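You operate a simulated robot arm through the tools that you are given. There is no shell and no other tool.

The job below is to be done with a simulated two-armed robot. You get a single attempt, and the scene is never put back.

Task
Wipe the smear off the strapped tube, then brush clear lacquer over the bare patch.
Fine: wipe with the yellow pad, put pad and brush back, close the tin. Set down upright: yellow pad. A coat counts when it lies all over at full strength: go over it till it gets no stronger. What is to be rubbed or washed off counts as gone when no trace of it is left.

Only the result counts: the job must be done as asked and must still hold three seconds after the hand-in. Knocking over, shifting, dropping, spilling or breaking anything else fails it.

Robot
Two 7-joint arms with fingered hands on one trunk that stands fixed in place. Base frame: the origin is at the foot of the trunk, x ahead of it, y to its left, z up. Lengths are in cm, angles in degrees, forces in N, time in s.
The left shoulder is at [7, 12.5, 128.3], the right one opposite. With the tool pointing down near the work surface each hand reaches from about 46 to 84 cm from the base axis, measured 20 degrees to its own side. Payload 3.7 kg a hand.
Tool frame (each hand has its own): the origin (TCP) lies between the finger pads and is the grasp point; the fingertips stand 2.5 cm ahead of it; z points along the fingers, y is the line along which they close. The gripper opens to 8.8 cm; its body begins 2.9 cm behind the TCP. The gripper is a hand of 5 fingers: y runs from the thumb to the fingers, the wrist lies at [-1.3, -9.7, -16.2] in the tool frame, and closing takes about 1.5 s.
Orientation is that of the tool frame in the base frame, as a unit quaternion [w, x, y, z]. With the fingers straight down and the wrist toward the robot, the tool's x, y and z point along [0, 1, 0], [1, 0, 0] and [0, 0, -1] of the base frame.

Tools
- The arms move only by the tool apply_moves. It takes "left_plan", "right_plan" or both (then of equal length, played together; a hand with none holds still); each is a list of rows, each an object (a shift or turn left out is 0, a gripper value left out holds the last) with "hand": the gripper command, from -1 (shut) to 1 (fully open), values between in proportion; "travel": the shift along the tool's x, y, z in cm, a list of three; "dr": the turn, a rotation vector about the tool's x, y, z in degrees, a list of three. In form: [{"hand": hand, "travel": [x, y, z], "dr": [ax, ay, az]}, ...]. A call has 1 to 20 rows; each row shifts and turns the commanded pose from where the row before left it, along the tool's axes as they then stand. Rows are played at 5 a second. More than 5 cm and 8.6 degrees between two rows, or a gripper value outside its range, and nothing of the call is played. A pose out of reach is approached as far as the arm can. The call stops where the force on the tool passes 40 N (or 10 N more than at its start, if that is more) or the arm is blocked; 0.2 s more then pass. The fingers move at their own pace (about 4.5 cm/s each) and stop on an object; they squeeze with about 23 N. The grip force told is the motor's: it shows also when the fingers shut on nothing. Time passes only in rows, and 0.2 s behind the last, so rows that do not move let the fingers close. It gives the time, the measured TCP pose, the force on the tool (base axes), the opening and the grip force at its end, in the units of the frame above (readings bear some noise), with the torque about the TCP (base axes, N m) and any sound that the robot's microphone picked up, and new pictures: "pictures" is both (left out), scene, wrist or none (wrist: the cameras of the hands that moved).
- Cameras (640 x 400 px; columns grow to the right, rows downward): "scene" is now at [14.79, -5.86, 148.75]; the picture's right is [-0.64, -0.76, 0.00], its down [0.00, -0.00, -1.00] and it looks along [0.76, -0.64, 0.00] (base axes); focal length 214 px, centre (320, 200). "left" rides on the left gripper at [-5.9, -7.9, -10.5] in its tool frame; the picture's right is [-0.73, -0.32, 0.61], its down [0.62, -0.68, 0.38] and it looks along [0.29, 0.66, 0.70] (tool axes); focal length 234 px, centre (320, 200). "right" rides on the right gripper at [5.9, -7.9, -10.5] in its tool frame; the picture's right is [-0.73, 0.32, -0.61], its down [-0.62, -0.68, 0.38] and it looks along [-0.29, 0.66, 0.70] (tool axes); focal length 234 px, centre (320, 200). There is no depth. A picture from a camera that has moved, and an enlarged one, comes with that camera's place and axes in the base frame and with its lens. The place of the scene camera against the robot may be out by one fixed shift of up to 2.5 cm in any direction.
- move_column(by): moves the trunk up (or, below 0, down) by that many cm; the arms and the scene camera ride with it, the base frame stays. It gives what a move gives, with no picture.
- preshape(shape, hand): the hand has 5 fingers and takes this shape, open, in about a second: jaw (thumb against the fingers, like two jaws); tri (thumb and two fingers); tip (a fingertip pinch); poke (one finger out to press); point (the index stretched); flat (the hand flat); cup (the hand cupped); fist (a fist). The gripper value then closes the fingers along that shape, each until it touches; the sizes above hold for jaw. It gives what a move gives, with no picture.
- turn_head(pan, tilt): turns the head with the scene camera to pan (to the left, within 80 degrees either way) and tilt (down, from -29 to 69), counted from straight ahead of the robot (the tilt from the chest, where the trunk bows). It gives what a move gives, and a new picture of the scene camera.
- inspect(camera, box): a new picture of the part [left, top, right, bottom] of that camera's present view, enlarged. It takes no simulated time.
- finish_job(): hands the job in; it is judged then, once.

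Nothing tells you positions but the pictures and the camera data. Unless the task says otherwise, let go and move clear before handing in.

The tools are called after "Emit:" as name(argument=value, ...) on one line, values as JSON. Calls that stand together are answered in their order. apply_moves: Moves the arms, as the interface text tells. Its arguments: {"type":"object","properties":{"left_plan":{"type":"array","items":{"type":"object","properties":{"hand":{"type":"number"},"travel":{"type":"array","items":{"type":"number"}},"dr":{"type":"array","items":{"type":"number"}}}}},"right_plan":{"type":"array","items":{"type":"object","properties":{"hand":{"type":"number"},"travel":{"type":"array","items":{"type":"number"}},"dr":{"type":"array","items":{"type":"number"}}}}},"pictures":{"type":"string","enum":["both","scene","wrist","none"]}},"required":[]} The other tools are called the same way: move_column (by) moves the trunk up or down; preshape (shape, hand) gives the hand a shape; turn_head (pan, tilt) turns the head that bears the scene camera; inspect (camera, box) takes an enlarged picture of a part of a camera's view; finish_job () hands the job in.

At the start:

```text
t: 0.0
left_position: [36.21, -4.37, 155.63]
left_orientation: [0.001, 0.707, 0.707, 0.0]
left_wrist_force: [0.4, 0.1, 0.7]
left_ft_torque: [-0.03, -0.02, 0.0]
left_grip_width: 8.75
left_grasp_force: 0.1
left_shape: jaw
right_position: [23.35, -28.09, 154.47]
right_orientation: [0.0, 0.707, 0.707, 0.0]
right_wrist_force: [0.1, 0.1, -0.1]
right_ft_torque: [-0.03, 0.0, -0.04]
right_grip_width: 8.75
right_grasp_force: 0.1
right_shape: jaw
trunk travel left (down, up): [-30.0, 11.5]
head pan, tilt (commanded): [-40.1, -0.1]
```

scene: 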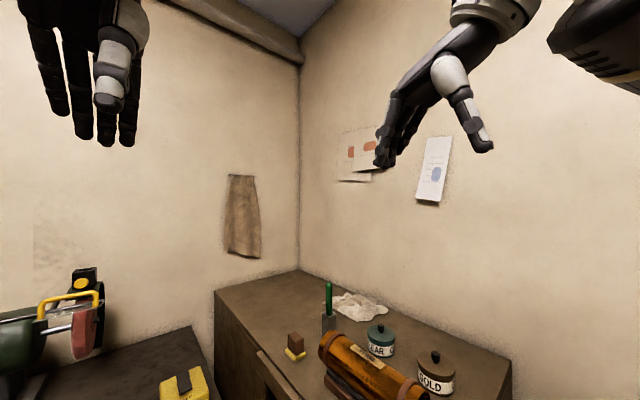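
right: 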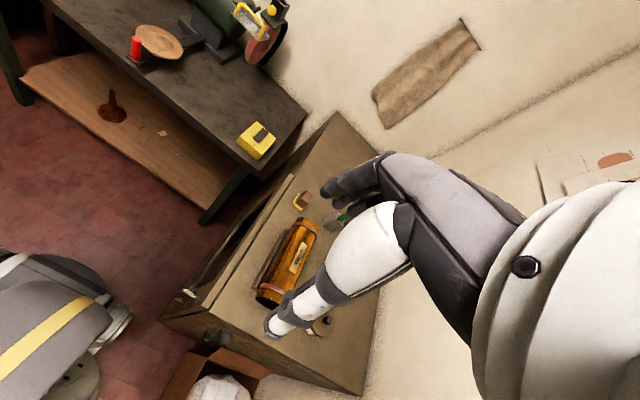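
left: 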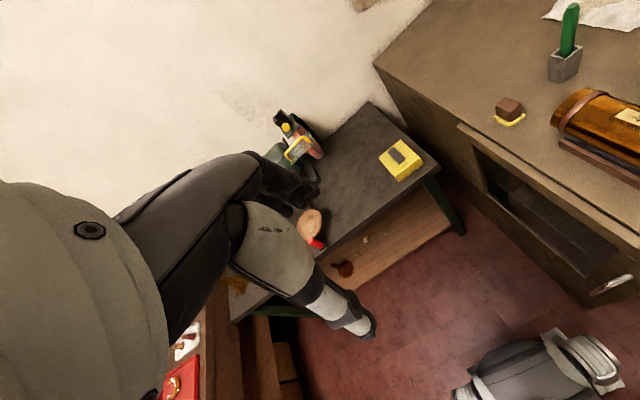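

I see a cabinet ahead-right with a strapped orange tube, a tin labelled "...AR" (CLEAR), a tin labelled "GOLD", a brush in a holder, and a small brown block on a yellow base (the pad). I'll tilt the head down for a better look before moving.

Emit:
turn_head(pan=-40, tilt=45)

```text
t: 1.1
left_position: [36.17, -4.33, 155.65]
left_orientation: [0.0, 0.707, 0.707, 0.0]
left_wrist_force: [0.3, -0.5, 0.7]
left_ft_torque: [0.02, 0.05, 0.01]
left_grip_width: 8.77
left_grasp_force: 0.0
left_shape: jaw
right_position: [23.32, -28.01, 154.37]
right_orientation: [0.0, 0.707, 0.707, 0.0]
right_wrist_force: [-0.2, -0.6, 0.8]
right_ft_torque: [-0.01, -0.04, 0.0]
right_grip_width: 8.76
right_grasp_force: 0.0
right_shape: jaw
trunk travel left (down, up): [-30.0, 11.5]
head pan, tilt (commanded): [-40.0, 45.0]
camera scene: at [14.15, -5.29, 141.64], right [-0.64, -0.77, 0.0], down [-0.54, 0.45, -0.71], along [0.54, -0.46, -0.71], focal length 214 px, centre (320, 200)
```

scene: 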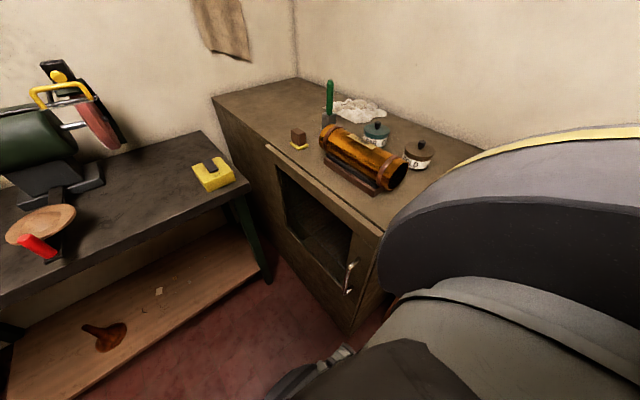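

The cabinet with the tube, tins, brush holder and pad is to the right-front. I'll zoom in on it.

Emit:
inspect(camera="scene", box=[260, 70, 460, 195])

Emit:
inspect(camera="right", box=[220, 160, 380, 320])

Emit:
inspect(camera="left", box=[440, 0, 640, 200])

```text
3.20 times, centred on (360, 132) of scene
camera zoom: at [14.15, -5.29, 141.64], right [-0.64, -0.77, 0.0], down [-0.54, 0.45, -0.71], along [0.54, -0.46, -0.71], focal length 686 px, centre (192, 416)
```

zoom: 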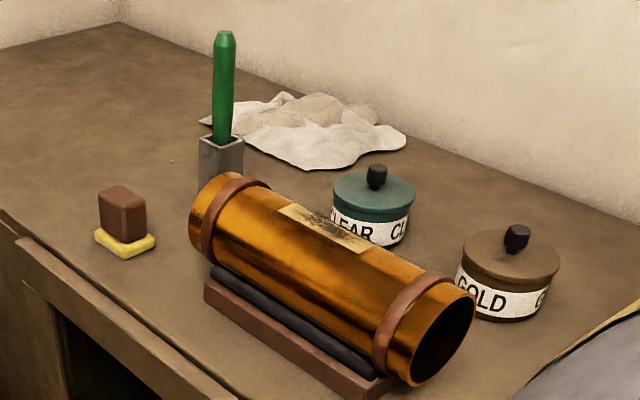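

```text
2.50 times, centred on (300, 240) of right
camera zoom: at [15.38, -22.17, 164.88], right [0.32, -0.73, 0.61], down [-0.68, -0.62, -0.38], along [0.66, -0.29, -0.7], focal length 585 px, centre (370, 100)
```

zoom: 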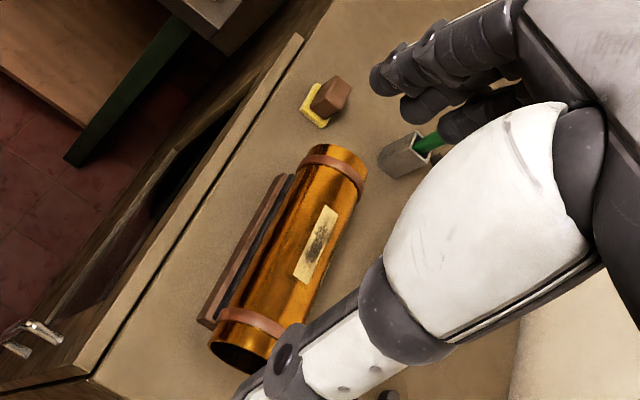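

```text
2.00 times, centred on (540, 100) of left
camera zoom: at [28.52, -10.24, 166.18], right [-0.32, -0.73, -0.61], down [-0.68, 0.62, -0.38], along [0.66, 0.29, -0.7], focal length 468 px, centre (-120, 400)
```

zoom: 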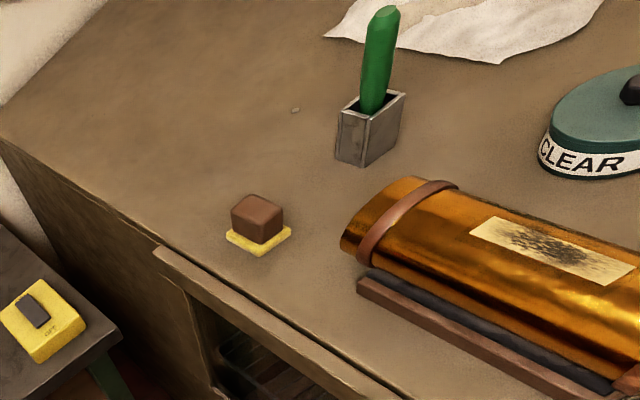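

The pad (brown grip on yellow base) is at about [65,-40,108], the tube runs roughly along x near [44,-45,112], the brush handle top is near [63,-50,125], and the CLEAR tin is near [48,-56]. I'll move the right hand clear over the pad and turn the left hand so its camera looks at the cabinet.

Emit:
apply_moves(left_plan=[{"dr": [0, 0, 8]}, {"dr": [0, 0, 8]}, {"dr": [0, 0, 8]}, {"dr": [0, 0, 8]}, {"dr": [0, 0, 8]}, {"dr": [0, 0, 8]}, {"dr": [0, 0, 8]}, {}, {}, {}, {}], right_plan=[{"travel": [-1, 4, 0]}, {"travel": [-1, 4, 0]}, {"travel": [-1, 4, 1]}, {"travel": [-1, 4, 1]}, {"travel": [-1, 4, 2]}, {"travel": [-1, 4, 2]}, {"travel": [-1, 4, 3]}, {"travel": [-1, 4, 3]}, {"travel": [-1, 4, 3]}, {"travel": [-1, 4, 3]}, {"travel": [-1, 2, 0]}])

```text
refused: row 7 steps farther than a row can; nothing moved
```

The step was slightly too long; I'll repeat with shorter rows.

Emit:
apply_moves(left_plan=[{"dr": [0, 0, 8]}, {"dr": [0, 0, 8]}, {"dr": [0, 0, 8]}, {"dr": [0, 0, 8]}, {"dr": [0, 0, 8]}, {"dr": [0, 0, 8]}, {"dr": [0, 0, 8]}, {}, {}, {}, {}], right_plan=[{"travel": [-1, 4, 0]}, {"travel": [-1, 4, 0]}, {"travel": [-1, 4, 1]}, {"travel": [-1, 4, 1]}, {"travel": [-1, 4, 2]}, {"travel": [-1, 4, 2]}, {"travel": [-1, 4, 2.5]}, {"travel": [-1, 4, 2.5]}, {"travel": [-1, 4, 2.5]}, {"travel": [-1, 4, 2.5]}, {"travel": [-1, 2, 0]}])

```text
t: 3.5
left_position: [36.29, -4.28, 155.72]
left_orientation: [0.001, 0.956, 0.292, -0.001]
left_wrist_force: [0.7, -0.1, -0.4]
left_ft_torque: [0.0, -0.02, 0.02]
left_grip_width: 8.77
left_grasp_force: 0.0
left_shape: jaw
right_position: [65.45, -39.05, 138.42]
right_orientation: [0.001, 0.707, 0.707, -0.001]
right_wrist_force: [1.0, 0.0, 0.4]
right_ft_torque: [0.01, 0.01, 0.01]
right_grip_width: 8.76
right_grasp_force: 0.1
right_shape: jaw
trunk travel left (down, up): [-30.0, 11.5]
head pan, tilt (commanded): [-40.0, 45.0]
camera scene: at [14.16, -5.27, 141.63], right [-0.64, -0.77, 0.0], down [-0.54, 0.45, -0.71], along [0.54, -0.45, -0.71], focal length 214 px, centre (320, 200)
camera right: at [57.46, -33.13, 148.85], right [0.32, -0.73, 0.61], down [-0.68, -0.62, -0.38], along [0.66, -0.29, -0.7], focal length 234 px, centre (320, 200)
camera left: at [27.16, -1.09, 166.19], right [-0.78, -0.14, -0.61], down [0.14, 0.91, -0.38], along [0.61, -0.38, -0.7], focal length 234 px, centre (320, 200)
```

scene: 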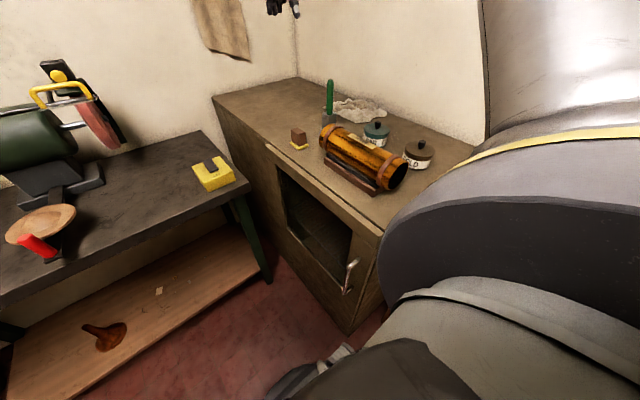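
right: 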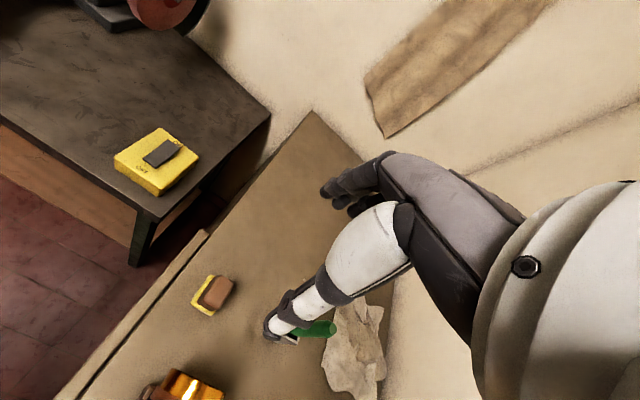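
left: 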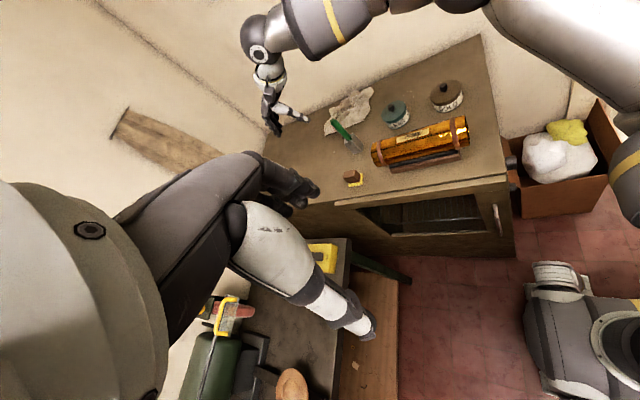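

Both wrist cameras now see the cabinet top. I'll zoom in to locate the pad, tube, tins and brush accurately.

Emit:
inspect(camera="left", box=[320, 60, 500, 200])

Emit:
inspect(camera="right", box=[140, 240, 400, 400])

Emit:
inspect(camera="scene", box=[260, 70, 460, 195])

```text
2.86 times, centred on (410, 130) of left
camera zoom: at [27.16, -1.09, 166.19], right [-0.78, -0.14, -0.61], down [0.14, 0.91, -0.38], along [0.61, -0.38, -0.7], focal length 669 px, centre (63, 400)
```

zoom: 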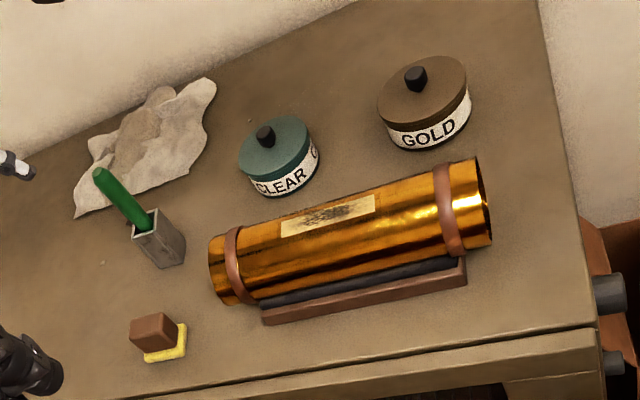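

```text
2.46 times, centred on (270, 320) of right
camera zoom: at [57.46, -33.13, 148.85], right [0.32, -0.73, 0.61], down [-0.68, -0.62, -0.38], along [0.66, -0.29, -0.7], focal length 576 px, centre (443, -95)
```

zoom: 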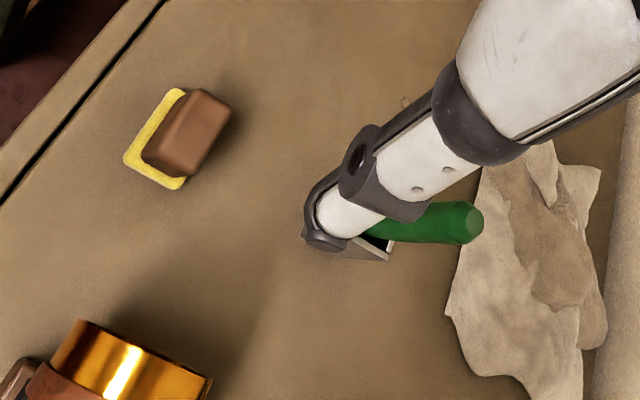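

```text
3.20 times, centred on (360, 132) of scene
camera zoom: at [14.16, -5.27, 141.63], right [-0.64, -0.77, 0.0], down [-0.54, 0.45, -0.71], along [0.54, -0.45, -0.71], focal length 686 px, centre (192, 416)
```

zoom: 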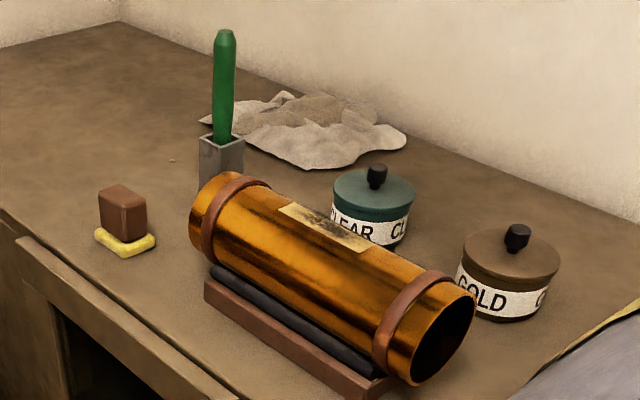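

I'll zoom in tighter on the individual objects for accurate triangulation.

Emit:
inspect(camera="right", box=[180, 265, 244, 325])

Emit:
inspect(camera="left", box=[336, 155, 384, 195])

Emit:
inspect(camera="left", box=[370, 90, 480, 180])

Emit:
inspect(camera="left", box=[325, 75, 475, 165])

Emit:
inspect(camera="scene", box=[310, 105, 420, 195])

```text
6.67 times, centred on (212, 295) of right
camera zoom: at [57.46, -33.13, 148.85], right [0.32, -0.73, 0.61], down [-0.68, -0.62, -0.38], along [0.66, -0.29, -0.7], focal length 1561 px, centre (1040, -433)
```

zoom: 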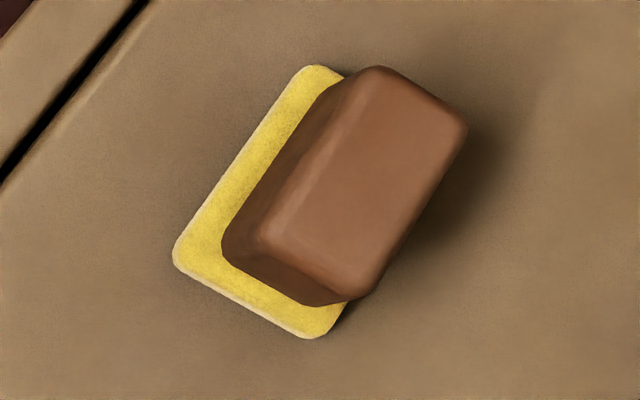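

```text
10.00 times, centred on (360, 175) of left
camera zoom: at [27.16, -1.09, 166.19], right [-0.78, -0.14, -0.61], down [0.14, 0.91, -0.38], along [0.61, -0.38, -0.7], focal length 2342 px, centre (-80, 450)
```

zoom: 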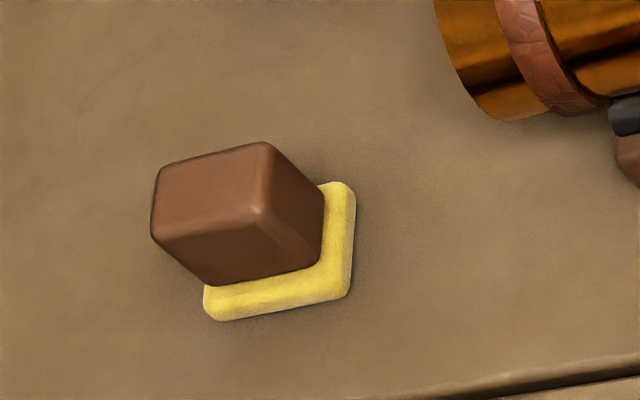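

```text
4.44 times, centred on (425, 135) of left
camera zoom: at [27.16, -1.09, 166.19], right [-0.78, -0.14, -0.61], down [0.14, 0.91, -0.38], along [0.61, -0.38, -0.7], focal length 1041 px, centre (-147, 489)
```

zoom: 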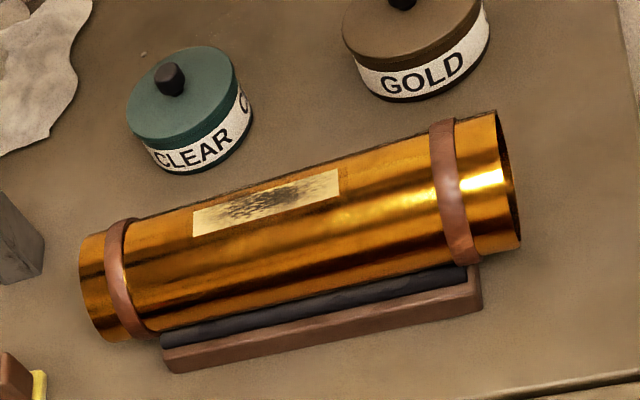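

```text
4.27 times, centred on (400, 120) of left
camera zoom: at [27.16, -1.09, 166.19], right [-0.78, -0.14, -0.61], down [0.14, 0.91, -0.38], along [0.61, -0.38, -0.7], focal length 999 px, centre (-21, 541)
```

zoom: 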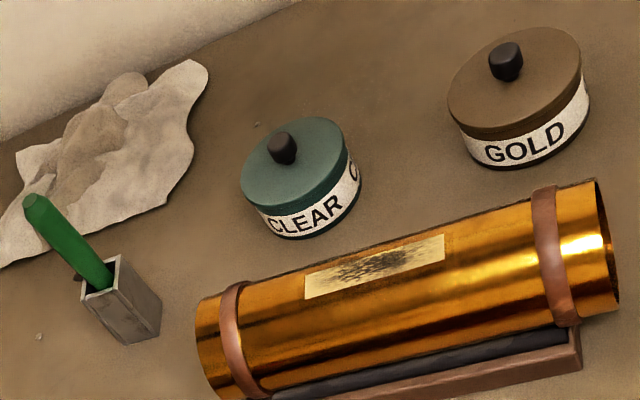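

```text
4.44 times, centred on (365, 150) of scene
camera zoom: at [14.16, -5.27, 141.63], right [-0.64, -0.77, 0.0], down [-0.54, 0.45, -0.71], along [0.54, -0.45, -0.71], focal length 953 px, centre (120, 422)
```

zoom: 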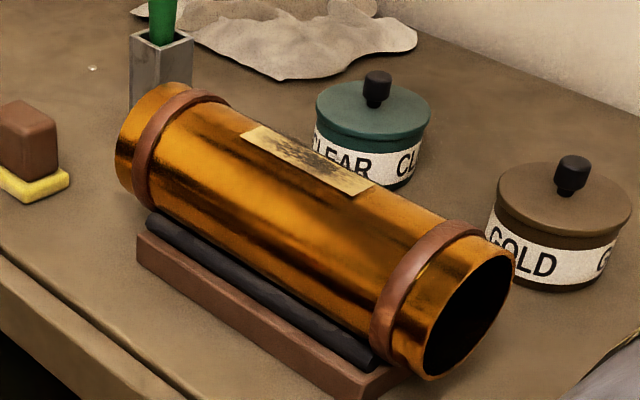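

The pad's grip is about 4.2×2.9 cm, 4 cm tall, centred near [66.8,-41.5], top z≈107.2 (table ≈102.4). The bare patch with the smear lies on top of the tube, x≈40–49, y≈-46, z≈111.7. I'll lower the right hand above the pad.

Emit:
apply_moves(right_plan=[{"travel": [-1.2, 0.7, 4.5]}, {"travel": [-1.2, 0.6, 4.5]}, {"travel": [0, 0, 4.5]}, {"travel": [0, 0, 4.5]}, {"travel": [0, 0, 4.5]}, {"travel": [0, 0, 3]}, {}])

```text
t: 5.1
left_position: [36.3, -4.39, 155.75]
left_orientation: [0.001, 0.956, 0.292, 0.0]
left_wrist_force: [-0.8, 1.2, -0.1]
left_ft_torque: [0.0, 0.0, -0.03]
left_grip_width: 8.77
left_grasp_force: 0.1
left_shape: jaw
right_position: [66.76, -41.33, 112.9]
right_orientation: [0.0, 0.707, 0.707, -0.001]
right_wrist_force: [-1.0, 0.6, -1.4]
right_ft_torque: [-0.02, 0.0, 0.02]
right_grip_width: 8.76
right_grasp_force: 0.0
right_shape: jaw
trunk travel left (down, up): [-30.0, 11.5]
head pan, tilt (commanded): [-40.0, 45.0]
camera scene: at [14.11, -5.27, 141.64], right [-0.64, -0.77, 0.0], down [-0.54, 0.45, -0.71], along [0.54, -0.45, -0.71], focal length 214 px, centre (320, 200)
camera right: at [58.64, -35.47, 123.32], right [0.32, -0.73, 0.61], down [-0.68, -0.62, -0.38], along [0.66, -0.29, -0.7], focal length 234 px, centre (320, 200)
```

scene: 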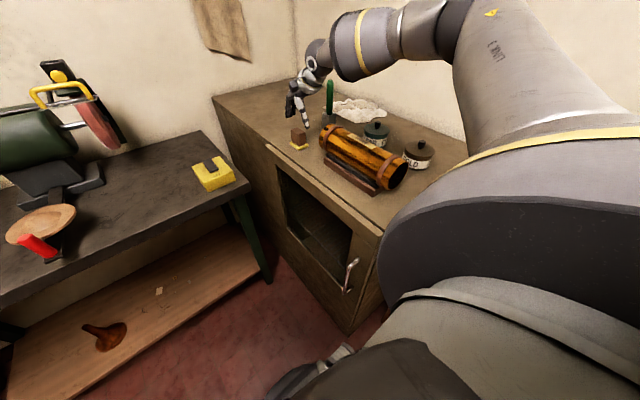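
right: 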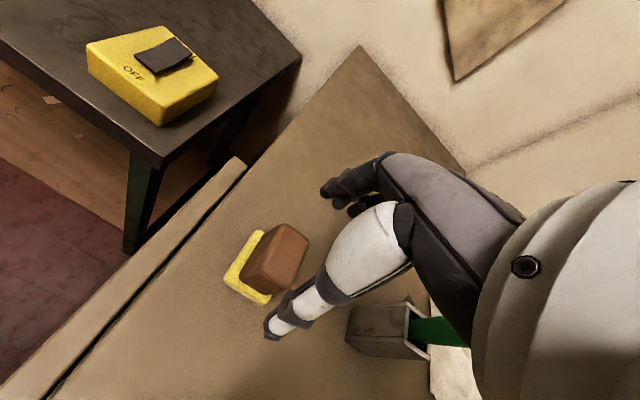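

Emit:
inspect(camera="scene", box=[260, 30, 440, 180])

Emit:
inspect(camera="left", box=[280, 80, 440, 220])

Emit:
inspect(camera="right", box=[210, 150, 450, 370])

```text
2.67 times, centred on (350, 105) of scene
camera zoom: at [14.11, -5.27, 141.64], right [-0.64, -0.77, 0.0], down [-0.54, 0.45, -0.71], along [0.54, -0.45, -0.71], focal length 572 px, centre (240, 453)
```

zoom: 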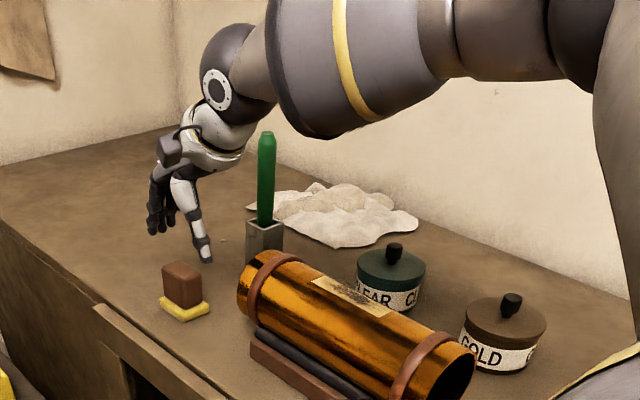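

```text
2.86 times, centred on (360, 150) of left
camera zoom: at [27.1, -1.1, 166.21], right [-0.78, -0.14, -0.61], down [0.14, 0.91, -0.38], along [0.61, -0.38, -0.7], focal length 669 px, centre (206, 343)
```

zoom: 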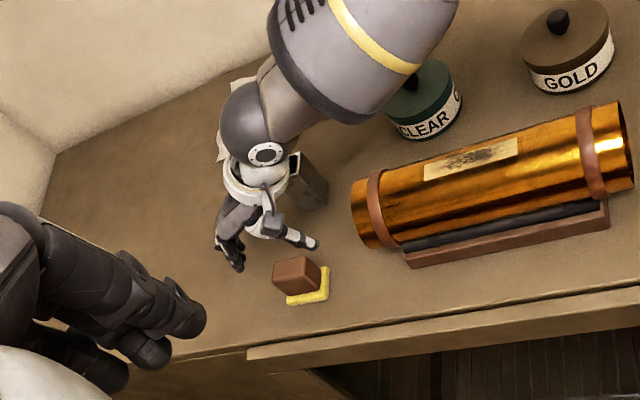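

```text
1.82 times, centred on (330, 260) of right
camera zoom: at [58.64, -35.47, 123.32], right [0.32, -0.73, 0.61], down [-0.68, -0.62, -0.38], along [0.66, -0.29, -0.7], focal length 426 px, centre (302, 91)
```

zoom: 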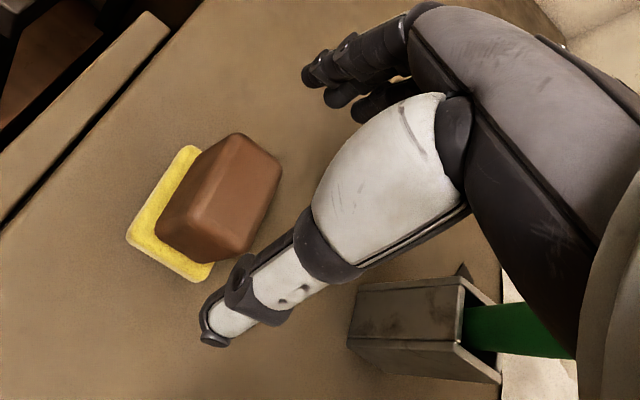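

The hand is right above the pad (measured grip centre ≈[66.8,-41.3], matching the TCP). I'll lower onto it with the fingers open and watch the force.

Emit:
apply_moves(right_plan=[{"travel": [0, 0, 2]}, {"travel": [0, 0, 2]}, {"travel": [0, 0, 1.3]}, {"travel": [0, 0, 0.7]}, {}])

Emit:
inspect(camera="right", box=[210, 150, 450, 370])

Emit:
inspect(camera="scene", box=[260, 60, 380, 160])

```text
t: 6.3
left_position: [36.37, -4.36, 155.66]
left_orientation: [0.002, 0.956, 0.292, 0.0]
left_wrist_force: [0.0, -0.3, 0.4]
left_ft_torque: [0.0, 0.01, 0.02]
left_grip_width: 8.78
left_grasp_force: 0.1
left_shape: jaw
right_position: [66.62, -41.55, 106.93]
right_orientation: [0.001, 0.708, 0.707, 0.0]
right_wrist_force: [-0.2, -0.5, -0.6]
right_ft_torque: [0.02, 0.01, -0.04]
right_grip_width: 8.79
right_grasp_force: 0.0
right_shape: jaw
trunk travel left (down, up): [-30.0, 11.5]
head pan, tilt (commanded): [-40.0, 45.0]
camera scene: at [14.14, -5.29, 141.63], right [-0.64, -0.77, 0.0], down [-0.54, 0.45, -0.71], along [0.54, -0.45, -0.71], focal length 214 px, centre (320, 200)
camera right: at [58.66, -35.59, 117.39], right [0.32, -0.73, 0.61], down [-0.68, -0.62, -0.38], along [0.66, -0.29, -0.7], focal length 234 px, centre (320, 200)
```

scene: 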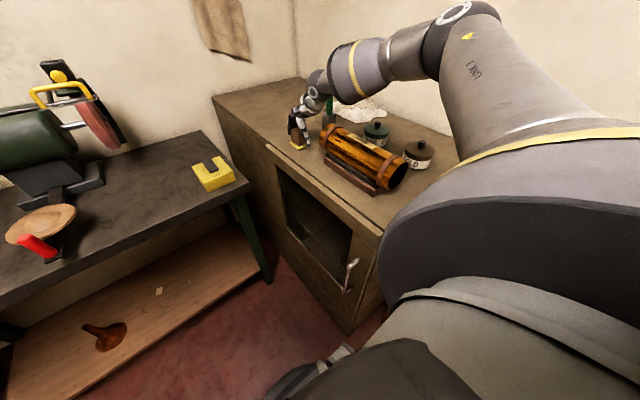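
right: 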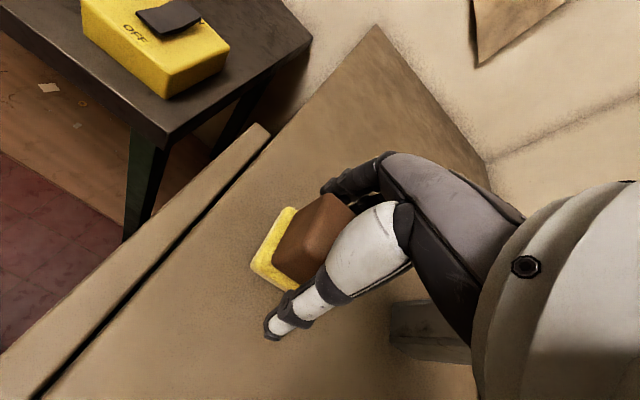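

```text
1.82 times, centred on (330, 260) of right
camera zoom: at [58.66, -35.59, 117.39], right [0.32, -0.73, 0.61], down [-0.68, -0.62, -0.38], along [0.66, -0.29, -0.7], focal length 426 px, centre (302, 91)
```

zoom: 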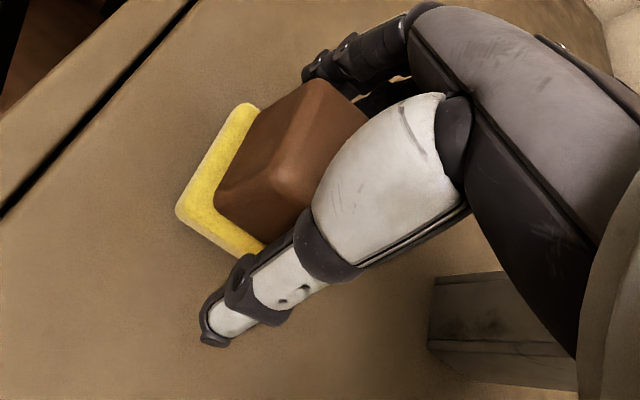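

```text
4.00 times, centred on (320, 110) of scene
camera zoom: at [14.14, -5.29, 141.63], right [-0.64, -0.77, 0.0], down [-0.54, 0.45, -0.71], along [0.54, -0.45, -0.71], focal length 858 px, centre (320, 560)
```

zoom: 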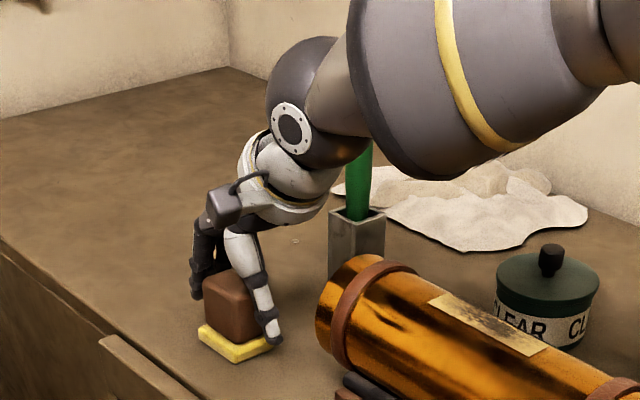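

The fingers straddle the grip with no contact. I'll close the hand on it.

Emit:
apply_moves(right_plan=[{"travel": [0, 0, 0.2], "hand": 0.3}, {"hand": -0.2}, {"hand": -0.6}, {"hand": -1}, {"hand": -1}, {"hand": -1}, {"hand": -1}, {"hand": -1}, {"hand": -1}, {"hand": -1}])

Emit:
inspect(camera="right", box=[210, 150, 450, 370])

Emit:
inspect(camera="scene", box=[260, 60, 380, 160])

```text
t: 8.5
left_position: [36.26, -4.52, 155.56]
left_orientation: [0.0, 0.956, 0.293, 0.0]
left_wrist_force: [-0.2, -0.7, 0.4]
left_ft_torque: [0.03, 0.01, 0.01]
left_grip_width: 8.78
left_grasp_force: 0.2
left_shape: jaw
right_position: [66.5, -41.54, 106.77]
right_orientation: [0.0, 0.707, 0.707, 0.0]
right_wrist_force: [0.4, 0.7, -0.2]
right_ft_torque: [-0.01, -0.01, 0.03]
right_grip_width: 4.25
right_grasp_force: 23.1
right_shape: jaw
trunk travel left (down, up): [-30.0, 11.5]
head pan, tilt (commanded): [-40.0, 45.0]
camera scene: at [14.15, -5.29, 141.63], right [-0.64, -0.77, 0.0], down [-0.54, 0.45, -0.71], along [0.54, -0.45, -0.71], focal length 214 px, centre (320, 200)
camera right: at [58.66, -35.59, 117.18], right [0.32, -0.73, 0.61], down [-0.68, -0.62, -0.38], along [0.66, -0.29, -0.7], focal length 234 px, centre (320, 200)
```

scene: 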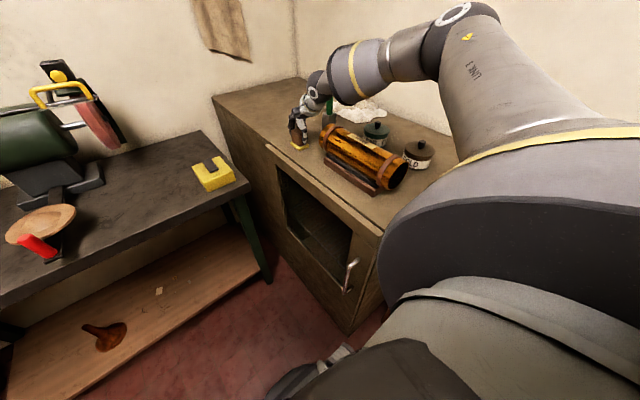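
right: 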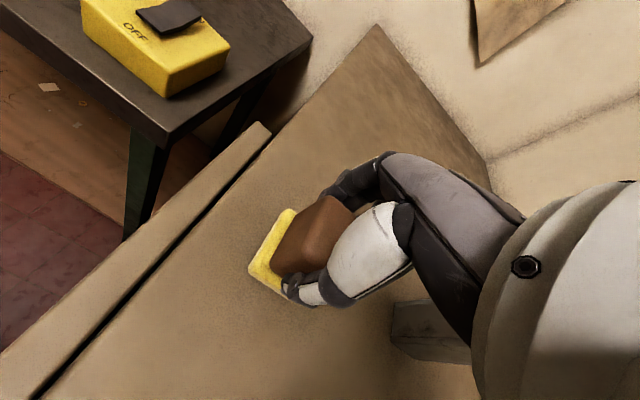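

```text
1.82 times, centred on (330, 260) of right
camera zoom: at [58.66, -35.59, 117.18], right [0.32, -0.73, 0.61], down [-0.68, -0.62, -0.38], along [0.66, -0.29, -0.7], focal length 426 px, centre (302, 91)
```

zoom: 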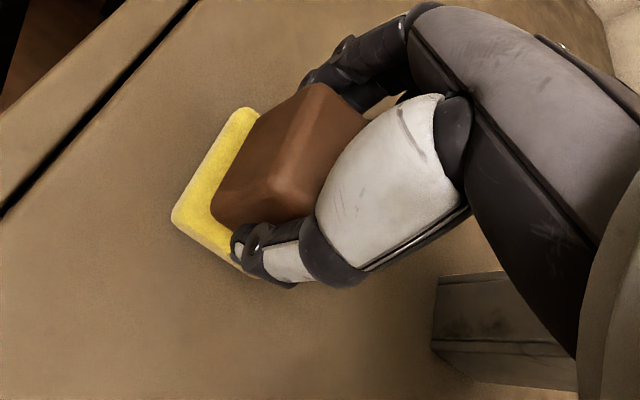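

```text
4.00 times, centred on (320, 110) of scene
camera zoom: at [14.15, -5.29, 141.63], right [-0.64, -0.77, 0.0], down [-0.54, 0.45, -0.71], along [0.54, -0.45, -0.71], focal length 858 px, centre (320, 560)
```

zoom: 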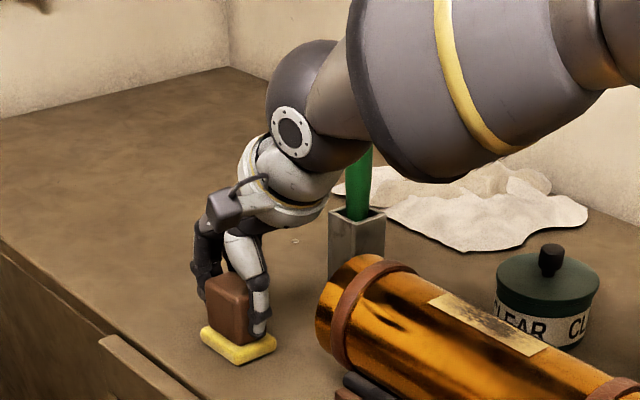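

Grip is firm (4.25 cm, 23 N). I'll lift the pad straight up and carry it over the tube.

Emit:
apply_moves(right_plan=[{"travel": [0, 0, -2]}, {"travel": [0, 0, -4]}, {"travel": [0, 0, -4]}, {"travel": [0, 0, -4]}, {"travel": [-0.6, -3.7, 0]}, {"travel": [-0.8, -3.7, 0]}, {"travel": [-0.8, -3.7, 0]}, {"travel": [-0.8, -3.7, 0]}, {"travel": [-0.8, -3.7, 0]}, {"travel": [-0.85, -3.7, 0]}, {}, {}])

Emit:
inspect(camera="left", box=[340, 60, 500, 190])

Emit:
inspect(camera="scene", box=[280, 60, 440, 200])

```text
t: 11.1
left_position: [36.31, -4.35, 155.67]
left_orientation: [0.0, 0.956, 0.292, -0.001]
left_wrist_force: [-0.4, 0.3, -0.1]
left_ft_torque: [0.02, -0.01, -0.02]
left_grip_width: 8.77
left_grasp_force: 0.0
left_shape: jaw
right_position: [44.41, -46.09, 120.68]
right_orientation: [-0.001, 0.707, 0.707, -0.001]
right_wrist_force: [1.1, 0.7, -1.3]
right_ft_torque: [-0.01, 0.01, -0.01]
right_grip_width: 4.22
right_grasp_force: 23.1
right_shape: jaw
trunk travel left (down, up): [-30.0, 11.5]
head pan, tilt (commanded): [-40.0, 45.0]
camera scene: at [14.16, -5.3, 141.63], right [-0.64, -0.77, 0.0], down [-0.54, 0.45, -0.71], along [0.54, -0.45, -0.71], focal length 214 px, centre (320, 200)
camera right: at [36.43, -40.28, 131.09], right [0.32, -0.73, 0.61], down [-0.68, -0.62, -0.38], along [0.66, -0.29, -0.7], focal length 234 px, centre (320, 200)
```

scene: 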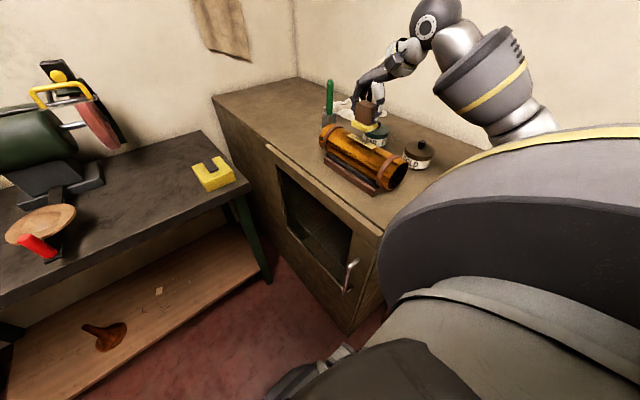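
right: 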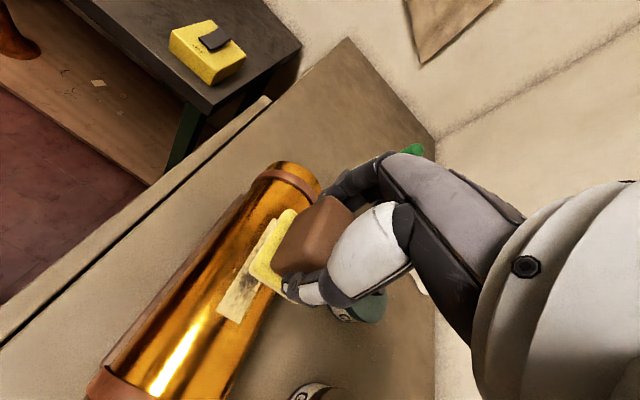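

```text
3.08 times, centred on (420, 125) of left
camera zoom: at [27.16, -1.13, 166.19], right [-0.78, -0.14, -0.61], down [0.14, 0.91, -0.38], along [0.61, -0.38, -0.7], focal length 720 px, centre (12, 431)
```

zoom: 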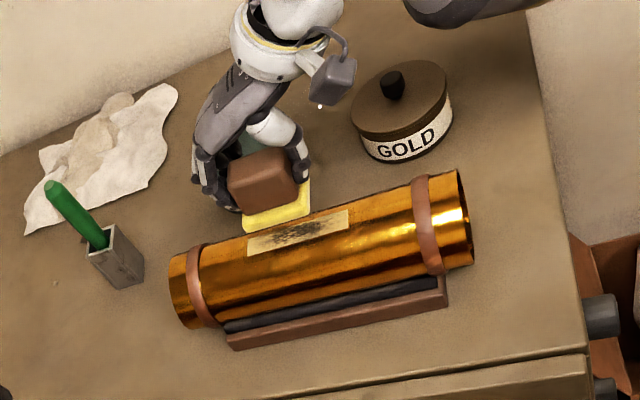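

```text
2.86 times, centred on (360, 130) of scene
camera zoom: at [14.16, -5.3, 141.63], right [-0.64, -0.77, 0.0], down [-0.54, 0.45, -0.71], along [0.54, -0.45, -0.71], focal length 613 px, centre (206, 400)
```

zoom: 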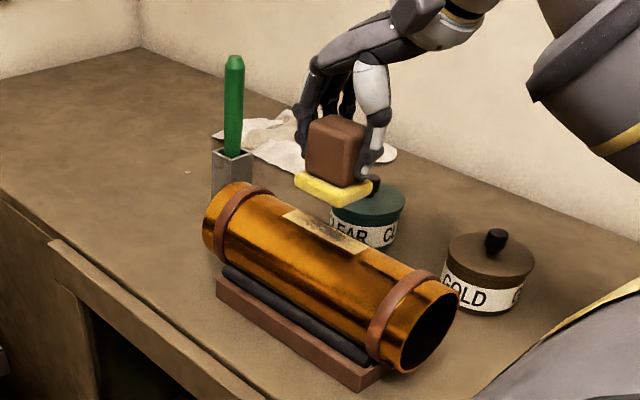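

The pad hangs above the patch. I'll refine the alignment with a zoom from the right camera.

Emit:
inspect(camera="right", box=[160, 150, 400, 350])

Emit:
inspect(camera="left", box=[380, 95, 480, 180])

```text
2.00 times, centred on (280, 250) of right
camera zoom: at [36.43, -40.28, 131.09], right [0.32, -0.73, 0.61], down [-0.68, -0.62, -0.38], along [0.66, -0.29, -0.7], focal length 468 px, centre (400, 100)
```

zoom: 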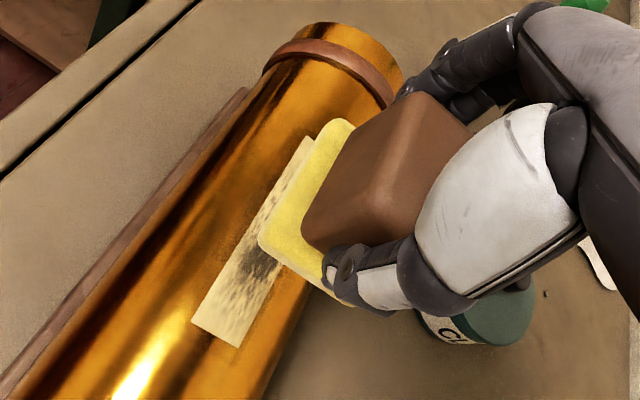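

```text
4.71 times, centred on (430, 138) of left
camera zoom: at [27.16, -1.13, 166.19], right [-0.78, -0.14, -0.61], down [0.14, 0.91, -0.38], along [0.61, -0.38, -0.7], focal length 1102 px, centre (-198, 494)
```

zoom: 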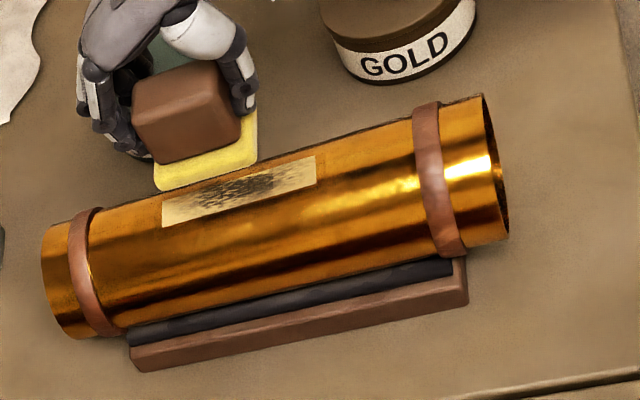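

Patch measured at x 39.7–48.9, y -44.8…-46.8, z≈112. I'll shift slightly and come down in small steps until the pad touches.

Emit:
apply_moves(right_plan=[{"travel": [0.2, 0, 1.5]}, {"travel": [0.1, 0, 1.5]}, {"travel": [0, 0, 0.5]}, {}], pictures="none")

```text
t: 12.1
left_position: [36.27, -4.39, 155.59]
left_orientation: [0.001, 0.957, 0.292, 0.0]
left_wrist_force: [0.2, -0.8, 0.4]
left_ft_torque: [0.0, -0.01, -0.02]
left_grip_width: 8.81
left_grasp_force: 0.0
left_shape: jaw
right_position: [44.43, -45.82, 117.24]
right_orientation: [0.002, 0.707, 0.707, 0.001]
right_wrist_force: [0.1, -0.3, 2.8]
right_ft_torque: [-0.02, -0.02, -0.03]
right_grip_width: 4.22
right_grasp_force: 23.2
right_shape: jaw
trunk travel left (down, up): [-30.0, 11.5]
head pan, tilt (commanded): [-40.0, 45.0]
```

Emit:
apply_moves(right_plan=[{"travel": [0, 0, 0.2]}, {}], pictures="none")

Emit:
inspect(camera="scene", box=[310, 80, 430, 190])

Emit:
inspect(camera="left", box=[370, 85, 480, 180])

```text
t: 12.7
left_position: [36.15, -4.38, 155.74]
left_orientation: [0.001, 0.956, 0.292, 0.0]
left_wrist_force: [0.4, -0.2, -0.1]
left_ft_torque: [0.0, 0.03, 0.03]
left_grip_width: 8.76
left_grasp_force: 0.0
left_shape: jaw
right_position: [44.39, -45.82, 117.2]
right_orientation: [0.001, 0.708, 0.707, 0.001]
right_wrist_force: [-0.1, -1.7, 11.8]
right_ft_torque: [-0.02, -0.04, -0.02]
right_grip_width: 4.26
right_grasp_force: 23.0
right_shape: jaw
trunk travel left (down, up): [-30.0, 11.5]
head pan, tilt (commanded): [-40.0, 45.0]
```

```text
3.64 times, centred on (370, 135) of scene
camera zoom: at [14.06, -5.23, 141.65], right [-0.64, -0.77, 0.0], down [-0.54, 0.45, -0.71], along [0.54, -0.46, -0.71], focal length 780 px, centre (138, 436)
```

zoom: 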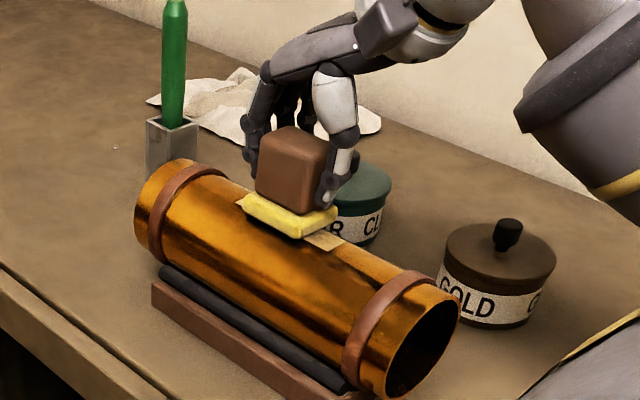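

```text
4.21 times, centred on (425, 132) of left
camera zoom: at [27.04, -1.05, 166.23], right [-0.78, -0.14, -0.61], down [0.14, 0.91, -0.38], along [0.61, -0.38, -0.69], focal length 986 px, centre (-122, 484)
```

zoom: 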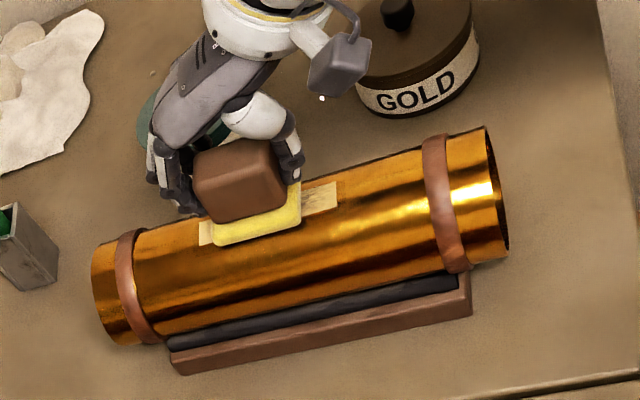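

Contact at about 12 N with the pad flat on the patch. I'll wipe back and forth along the tube.

Emit:
apply_moves(right_plan=[{"travel": [0, 1.2, 0]}, {"travel": [0, 1.2, 0]}, {"travel": [0, 1.2, 0]}, {"travel": [0, -1.2, 0]}, {"travel": [0, -1.2, 0]}, {"travel": [0, -1.2, 0]}, {"travel": [0, -1.2, 0]}, {"travel": [0, -1.2, 0]}, {"travel": [0, -1.2, 0]}, {"travel": [0, 1.2, 0]}, {"travel": [0, 1.2, 0]}, {"travel": [0, 1.2, 0]}, {"travel": [0, 1.2, 0]}, {"travel": [0, 1.2, 0]}, {"travel": [0, 1.2, 0]}, {}], pictures="wrist")

Emit:
inspect(camera="left", box=[370, 85, 480, 180])

Emit:
inspect(camera="right", box=[160, 150, 400, 350])

```text
t: 16.1
left_position: [36.05, -4.32, 155.7]
left_orientation: [0.0, 0.956, 0.293, 0.0]
left_wrist_force: [-0.3, -0.8, -0.2]
left_ft_torque: [-0.05, 0.01, 0.02]
left_grip_width: 8.75
left_grasp_force: 0.0
left_shape: jaw
right_position: [48.03, -45.83, 117.09]
right_orientation: [0.0, 0.707, 0.707, 0.0]
right_wrist_force: [-0.1, -0.9, 8.4]
right_ft_torque: [0.02, 0.03, 0.01]
right_grip_width: 4.25
right_grasp_force: 23.1
right_shape: jaw
trunk travel left (down, up): [-30.0, 11.5]
head pan, tilt (commanded): [-40.0, 45.0]
camera right: at [40.04, -39.86, 127.53], right [0.32, -0.73, 0.61], down [-0.68, -0.62, -0.38], along [0.66, -0.29, -0.69], focal length 234 px, centre (320, 200)
```

right: 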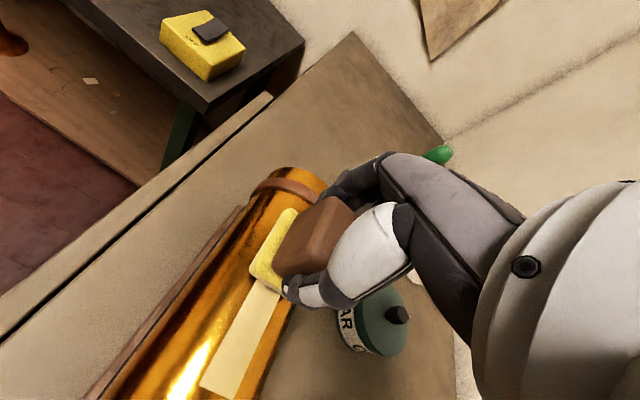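

```text
4.21 times, centred on (425, 132) of left
camera zoom: at [27.05, -1.05, 166.21], right [-0.78, -0.14, -0.61], down [0.14, 0.91, -0.38], along [0.61, -0.38, -0.69], focal length 986 px, centre (-122, 484)
```

zoom: 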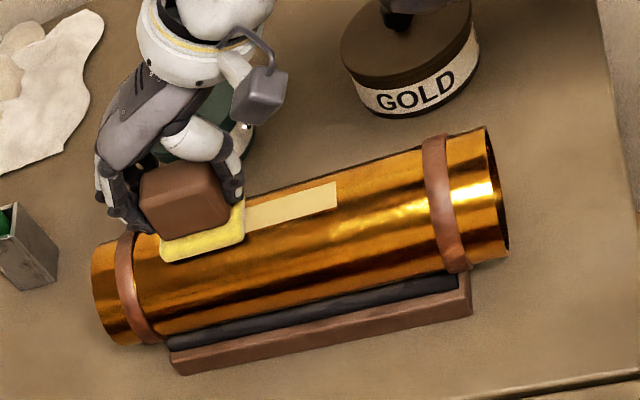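

```text
2.00 times, centred on (280, 250) of right
camera zoom: at [40.04, -39.86, 127.53], right [0.32, -0.73, 0.61], down [-0.68, -0.62, -0.38], along [0.66, -0.29, -0.69], focal length 468 px, centre (400, 100)
```

zoom: 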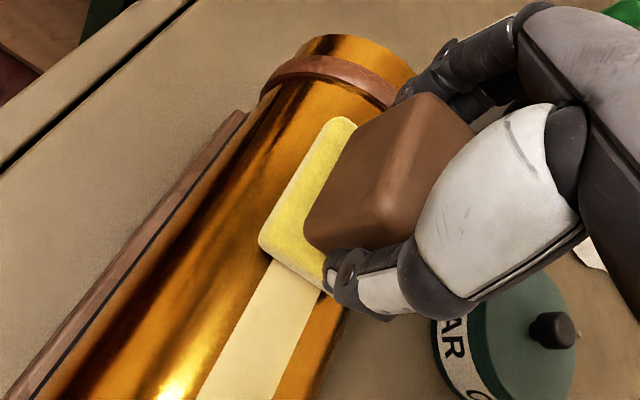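

The visible part is clean. I'll make another pass with slight tilts to each side for full coverage, then lift to inspect.

Emit:
apply_moves(right_plan=[{"travel": [0.5, 0, 0], "dr": [0, 6, 0]}, {"travel": [0, -1.4, 0]}, {"travel": [0, -1.4, 0]}, {"travel": [0, -1.4, 0]}, {"travel": [0, -1.5, 0]}, {"travel": [0, -1.5, 0]}, {"travel": [-0.5, 0, 0], "dr": [0, -6, 0]}, {"travel": [-0.5, 0, 0], "dr": [0, -6, 0]}, {"travel": [0, 1.4, 0]}, {"travel": [0, 1.4, 0]}, {"travel": [0, 1.4, 0]}, {"travel": [0, 1.5, 0]}, {"travel": [0, 1.5, 0]}, {"travel": [0.5, 0, 0], "dr": [0, 6, 0]}, {"travel": [0, -1.4, 0]}, {"travel": [0, -1.4, 0]}, {"travel": [0, -1.4, 0]}, {"travel": [0, -1.5, 0]}, {"travel": [0, -1.5, 0]}, {}], pictures="none")

Emit:
inspect(camera="left", box=[370, 85, 480, 180])

```text
t: 20.3
left_position: [36.28, -4.25, 155.56]
left_orientation: [0.001, 0.956, 0.293, 0.001]
left_wrist_force: [-0.6, -0.2, 0.6]
left_ft_torque: [0.05, -0.02, 0.0]
left_grip_width: 8.76
left_grasp_force: 0.1
left_shape: jaw
right_position: [40.85, -45.77, 117.06]
right_orientation: [-0.001, 0.707, 0.707, 0.0]
right_wrist_force: [0.5, -1.6, 12.8]
right_ft_torque: [0.0, -0.08, 0.0]
right_grip_width: 4.33
right_grasp_force: 22.8
right_shape: jaw
trunk travel left (down, up): [-30.0, 11.5]
head pan, tilt (commanded): [-40.0, 45.0]
```

```text
4.21 times, centred on (425, 132) of left
camera zoom: at [27.07, -1.03, 166.21], right [-0.78, -0.14, -0.61], down [0.14, 0.91, -0.39], along [0.61, -0.38, -0.69], focal length 986 px, centre (-122, 484)
```

zoom: 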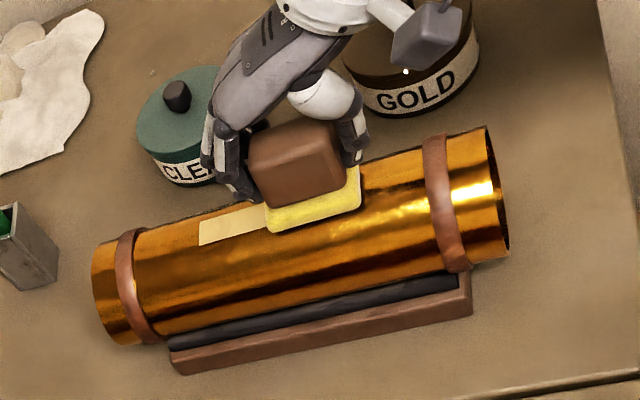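

The far half is clean. I'll lift the pad and look at the whole patch.

Emit:
apply_moves(right_plan=[{"travel": [0, 0, -2]}, {"travel": [0, 0, -2]}, {"travel": [0, 3, -1]}, {"travel": [0, 4, 0]}, {"travel": [0.3, 4, 0]}, {"travel": [0.6, 4, 0]}, {}], pictures="wrist")

Emit:
inspect(camera="left", box=[370, 85, 480, 180])

Emit:
inspect(camera="scene", box=[330, 110, 410, 180])

```text
t: 21.9
left_position: [36.22, -4.4, 155.77]
left_orientation: [0.001, 0.956, 0.293, 0.001]
left_wrist_force: [0.5, -0.4, 0.6]
left_ft_torque: [0.03, -0.03, 0.0]
left_grip_width: 8.78
left_grasp_force: 0.1
left_shape: jaw
right_position: [55.71, -45.03, 122.08]
right_orientation: [0.0, 0.707, 0.707, 0.0]
right_wrist_force: [-0.6, -0.4, -0.4]
right_ft_torque: [-0.04, 0.02, -0.01]
right_grip_width: 4.31
right_grasp_force: 23.5
right_shape: jaw
trunk travel left (down, up): [-30.0, 11.5]
head pan, tilt (commanded): [-40.0, 45.0]
camera right: at [47.75, -39.11, 132.46], right [0.32, -0.73, 0.61], down [-0.68, -0.62, -0.38], along [0.66, -0.29, -0.7], focal length 234 px, centre (320, 200)
```

right: 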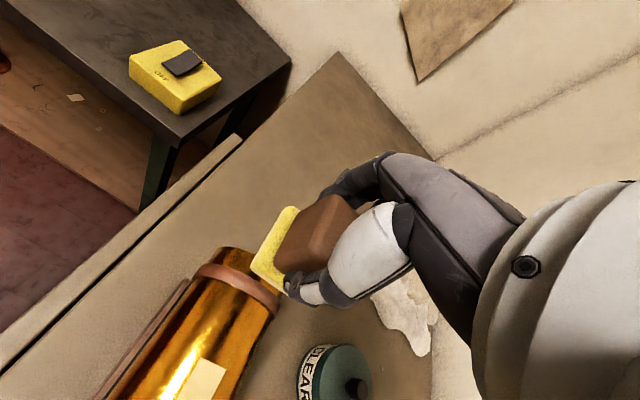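

```text
4.21 times, centred on (425, 132) of left
camera zoom: at [27.01, -1.17, 166.23], right [-0.78, -0.14, -0.61], down [0.14, 0.91, -0.38], along [0.61, -0.38, -0.69], focal length 986 px, centre (-122, 484)
```

zoom: 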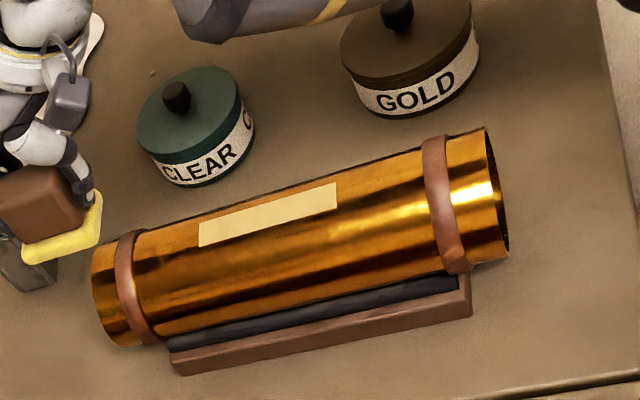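

```text
5.71 times, centred on (370, 145) of scene
camera zoom: at [14.05, -5.34, 141.65], right [-0.64, -0.77, 0.0], down [-0.54, 0.45, -0.71], along [0.54, -0.45, -0.71], focal length 1226 px, centre (34, 514)
```

zoom: 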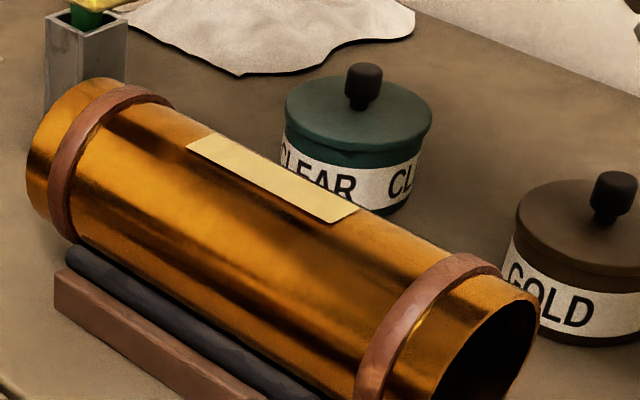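

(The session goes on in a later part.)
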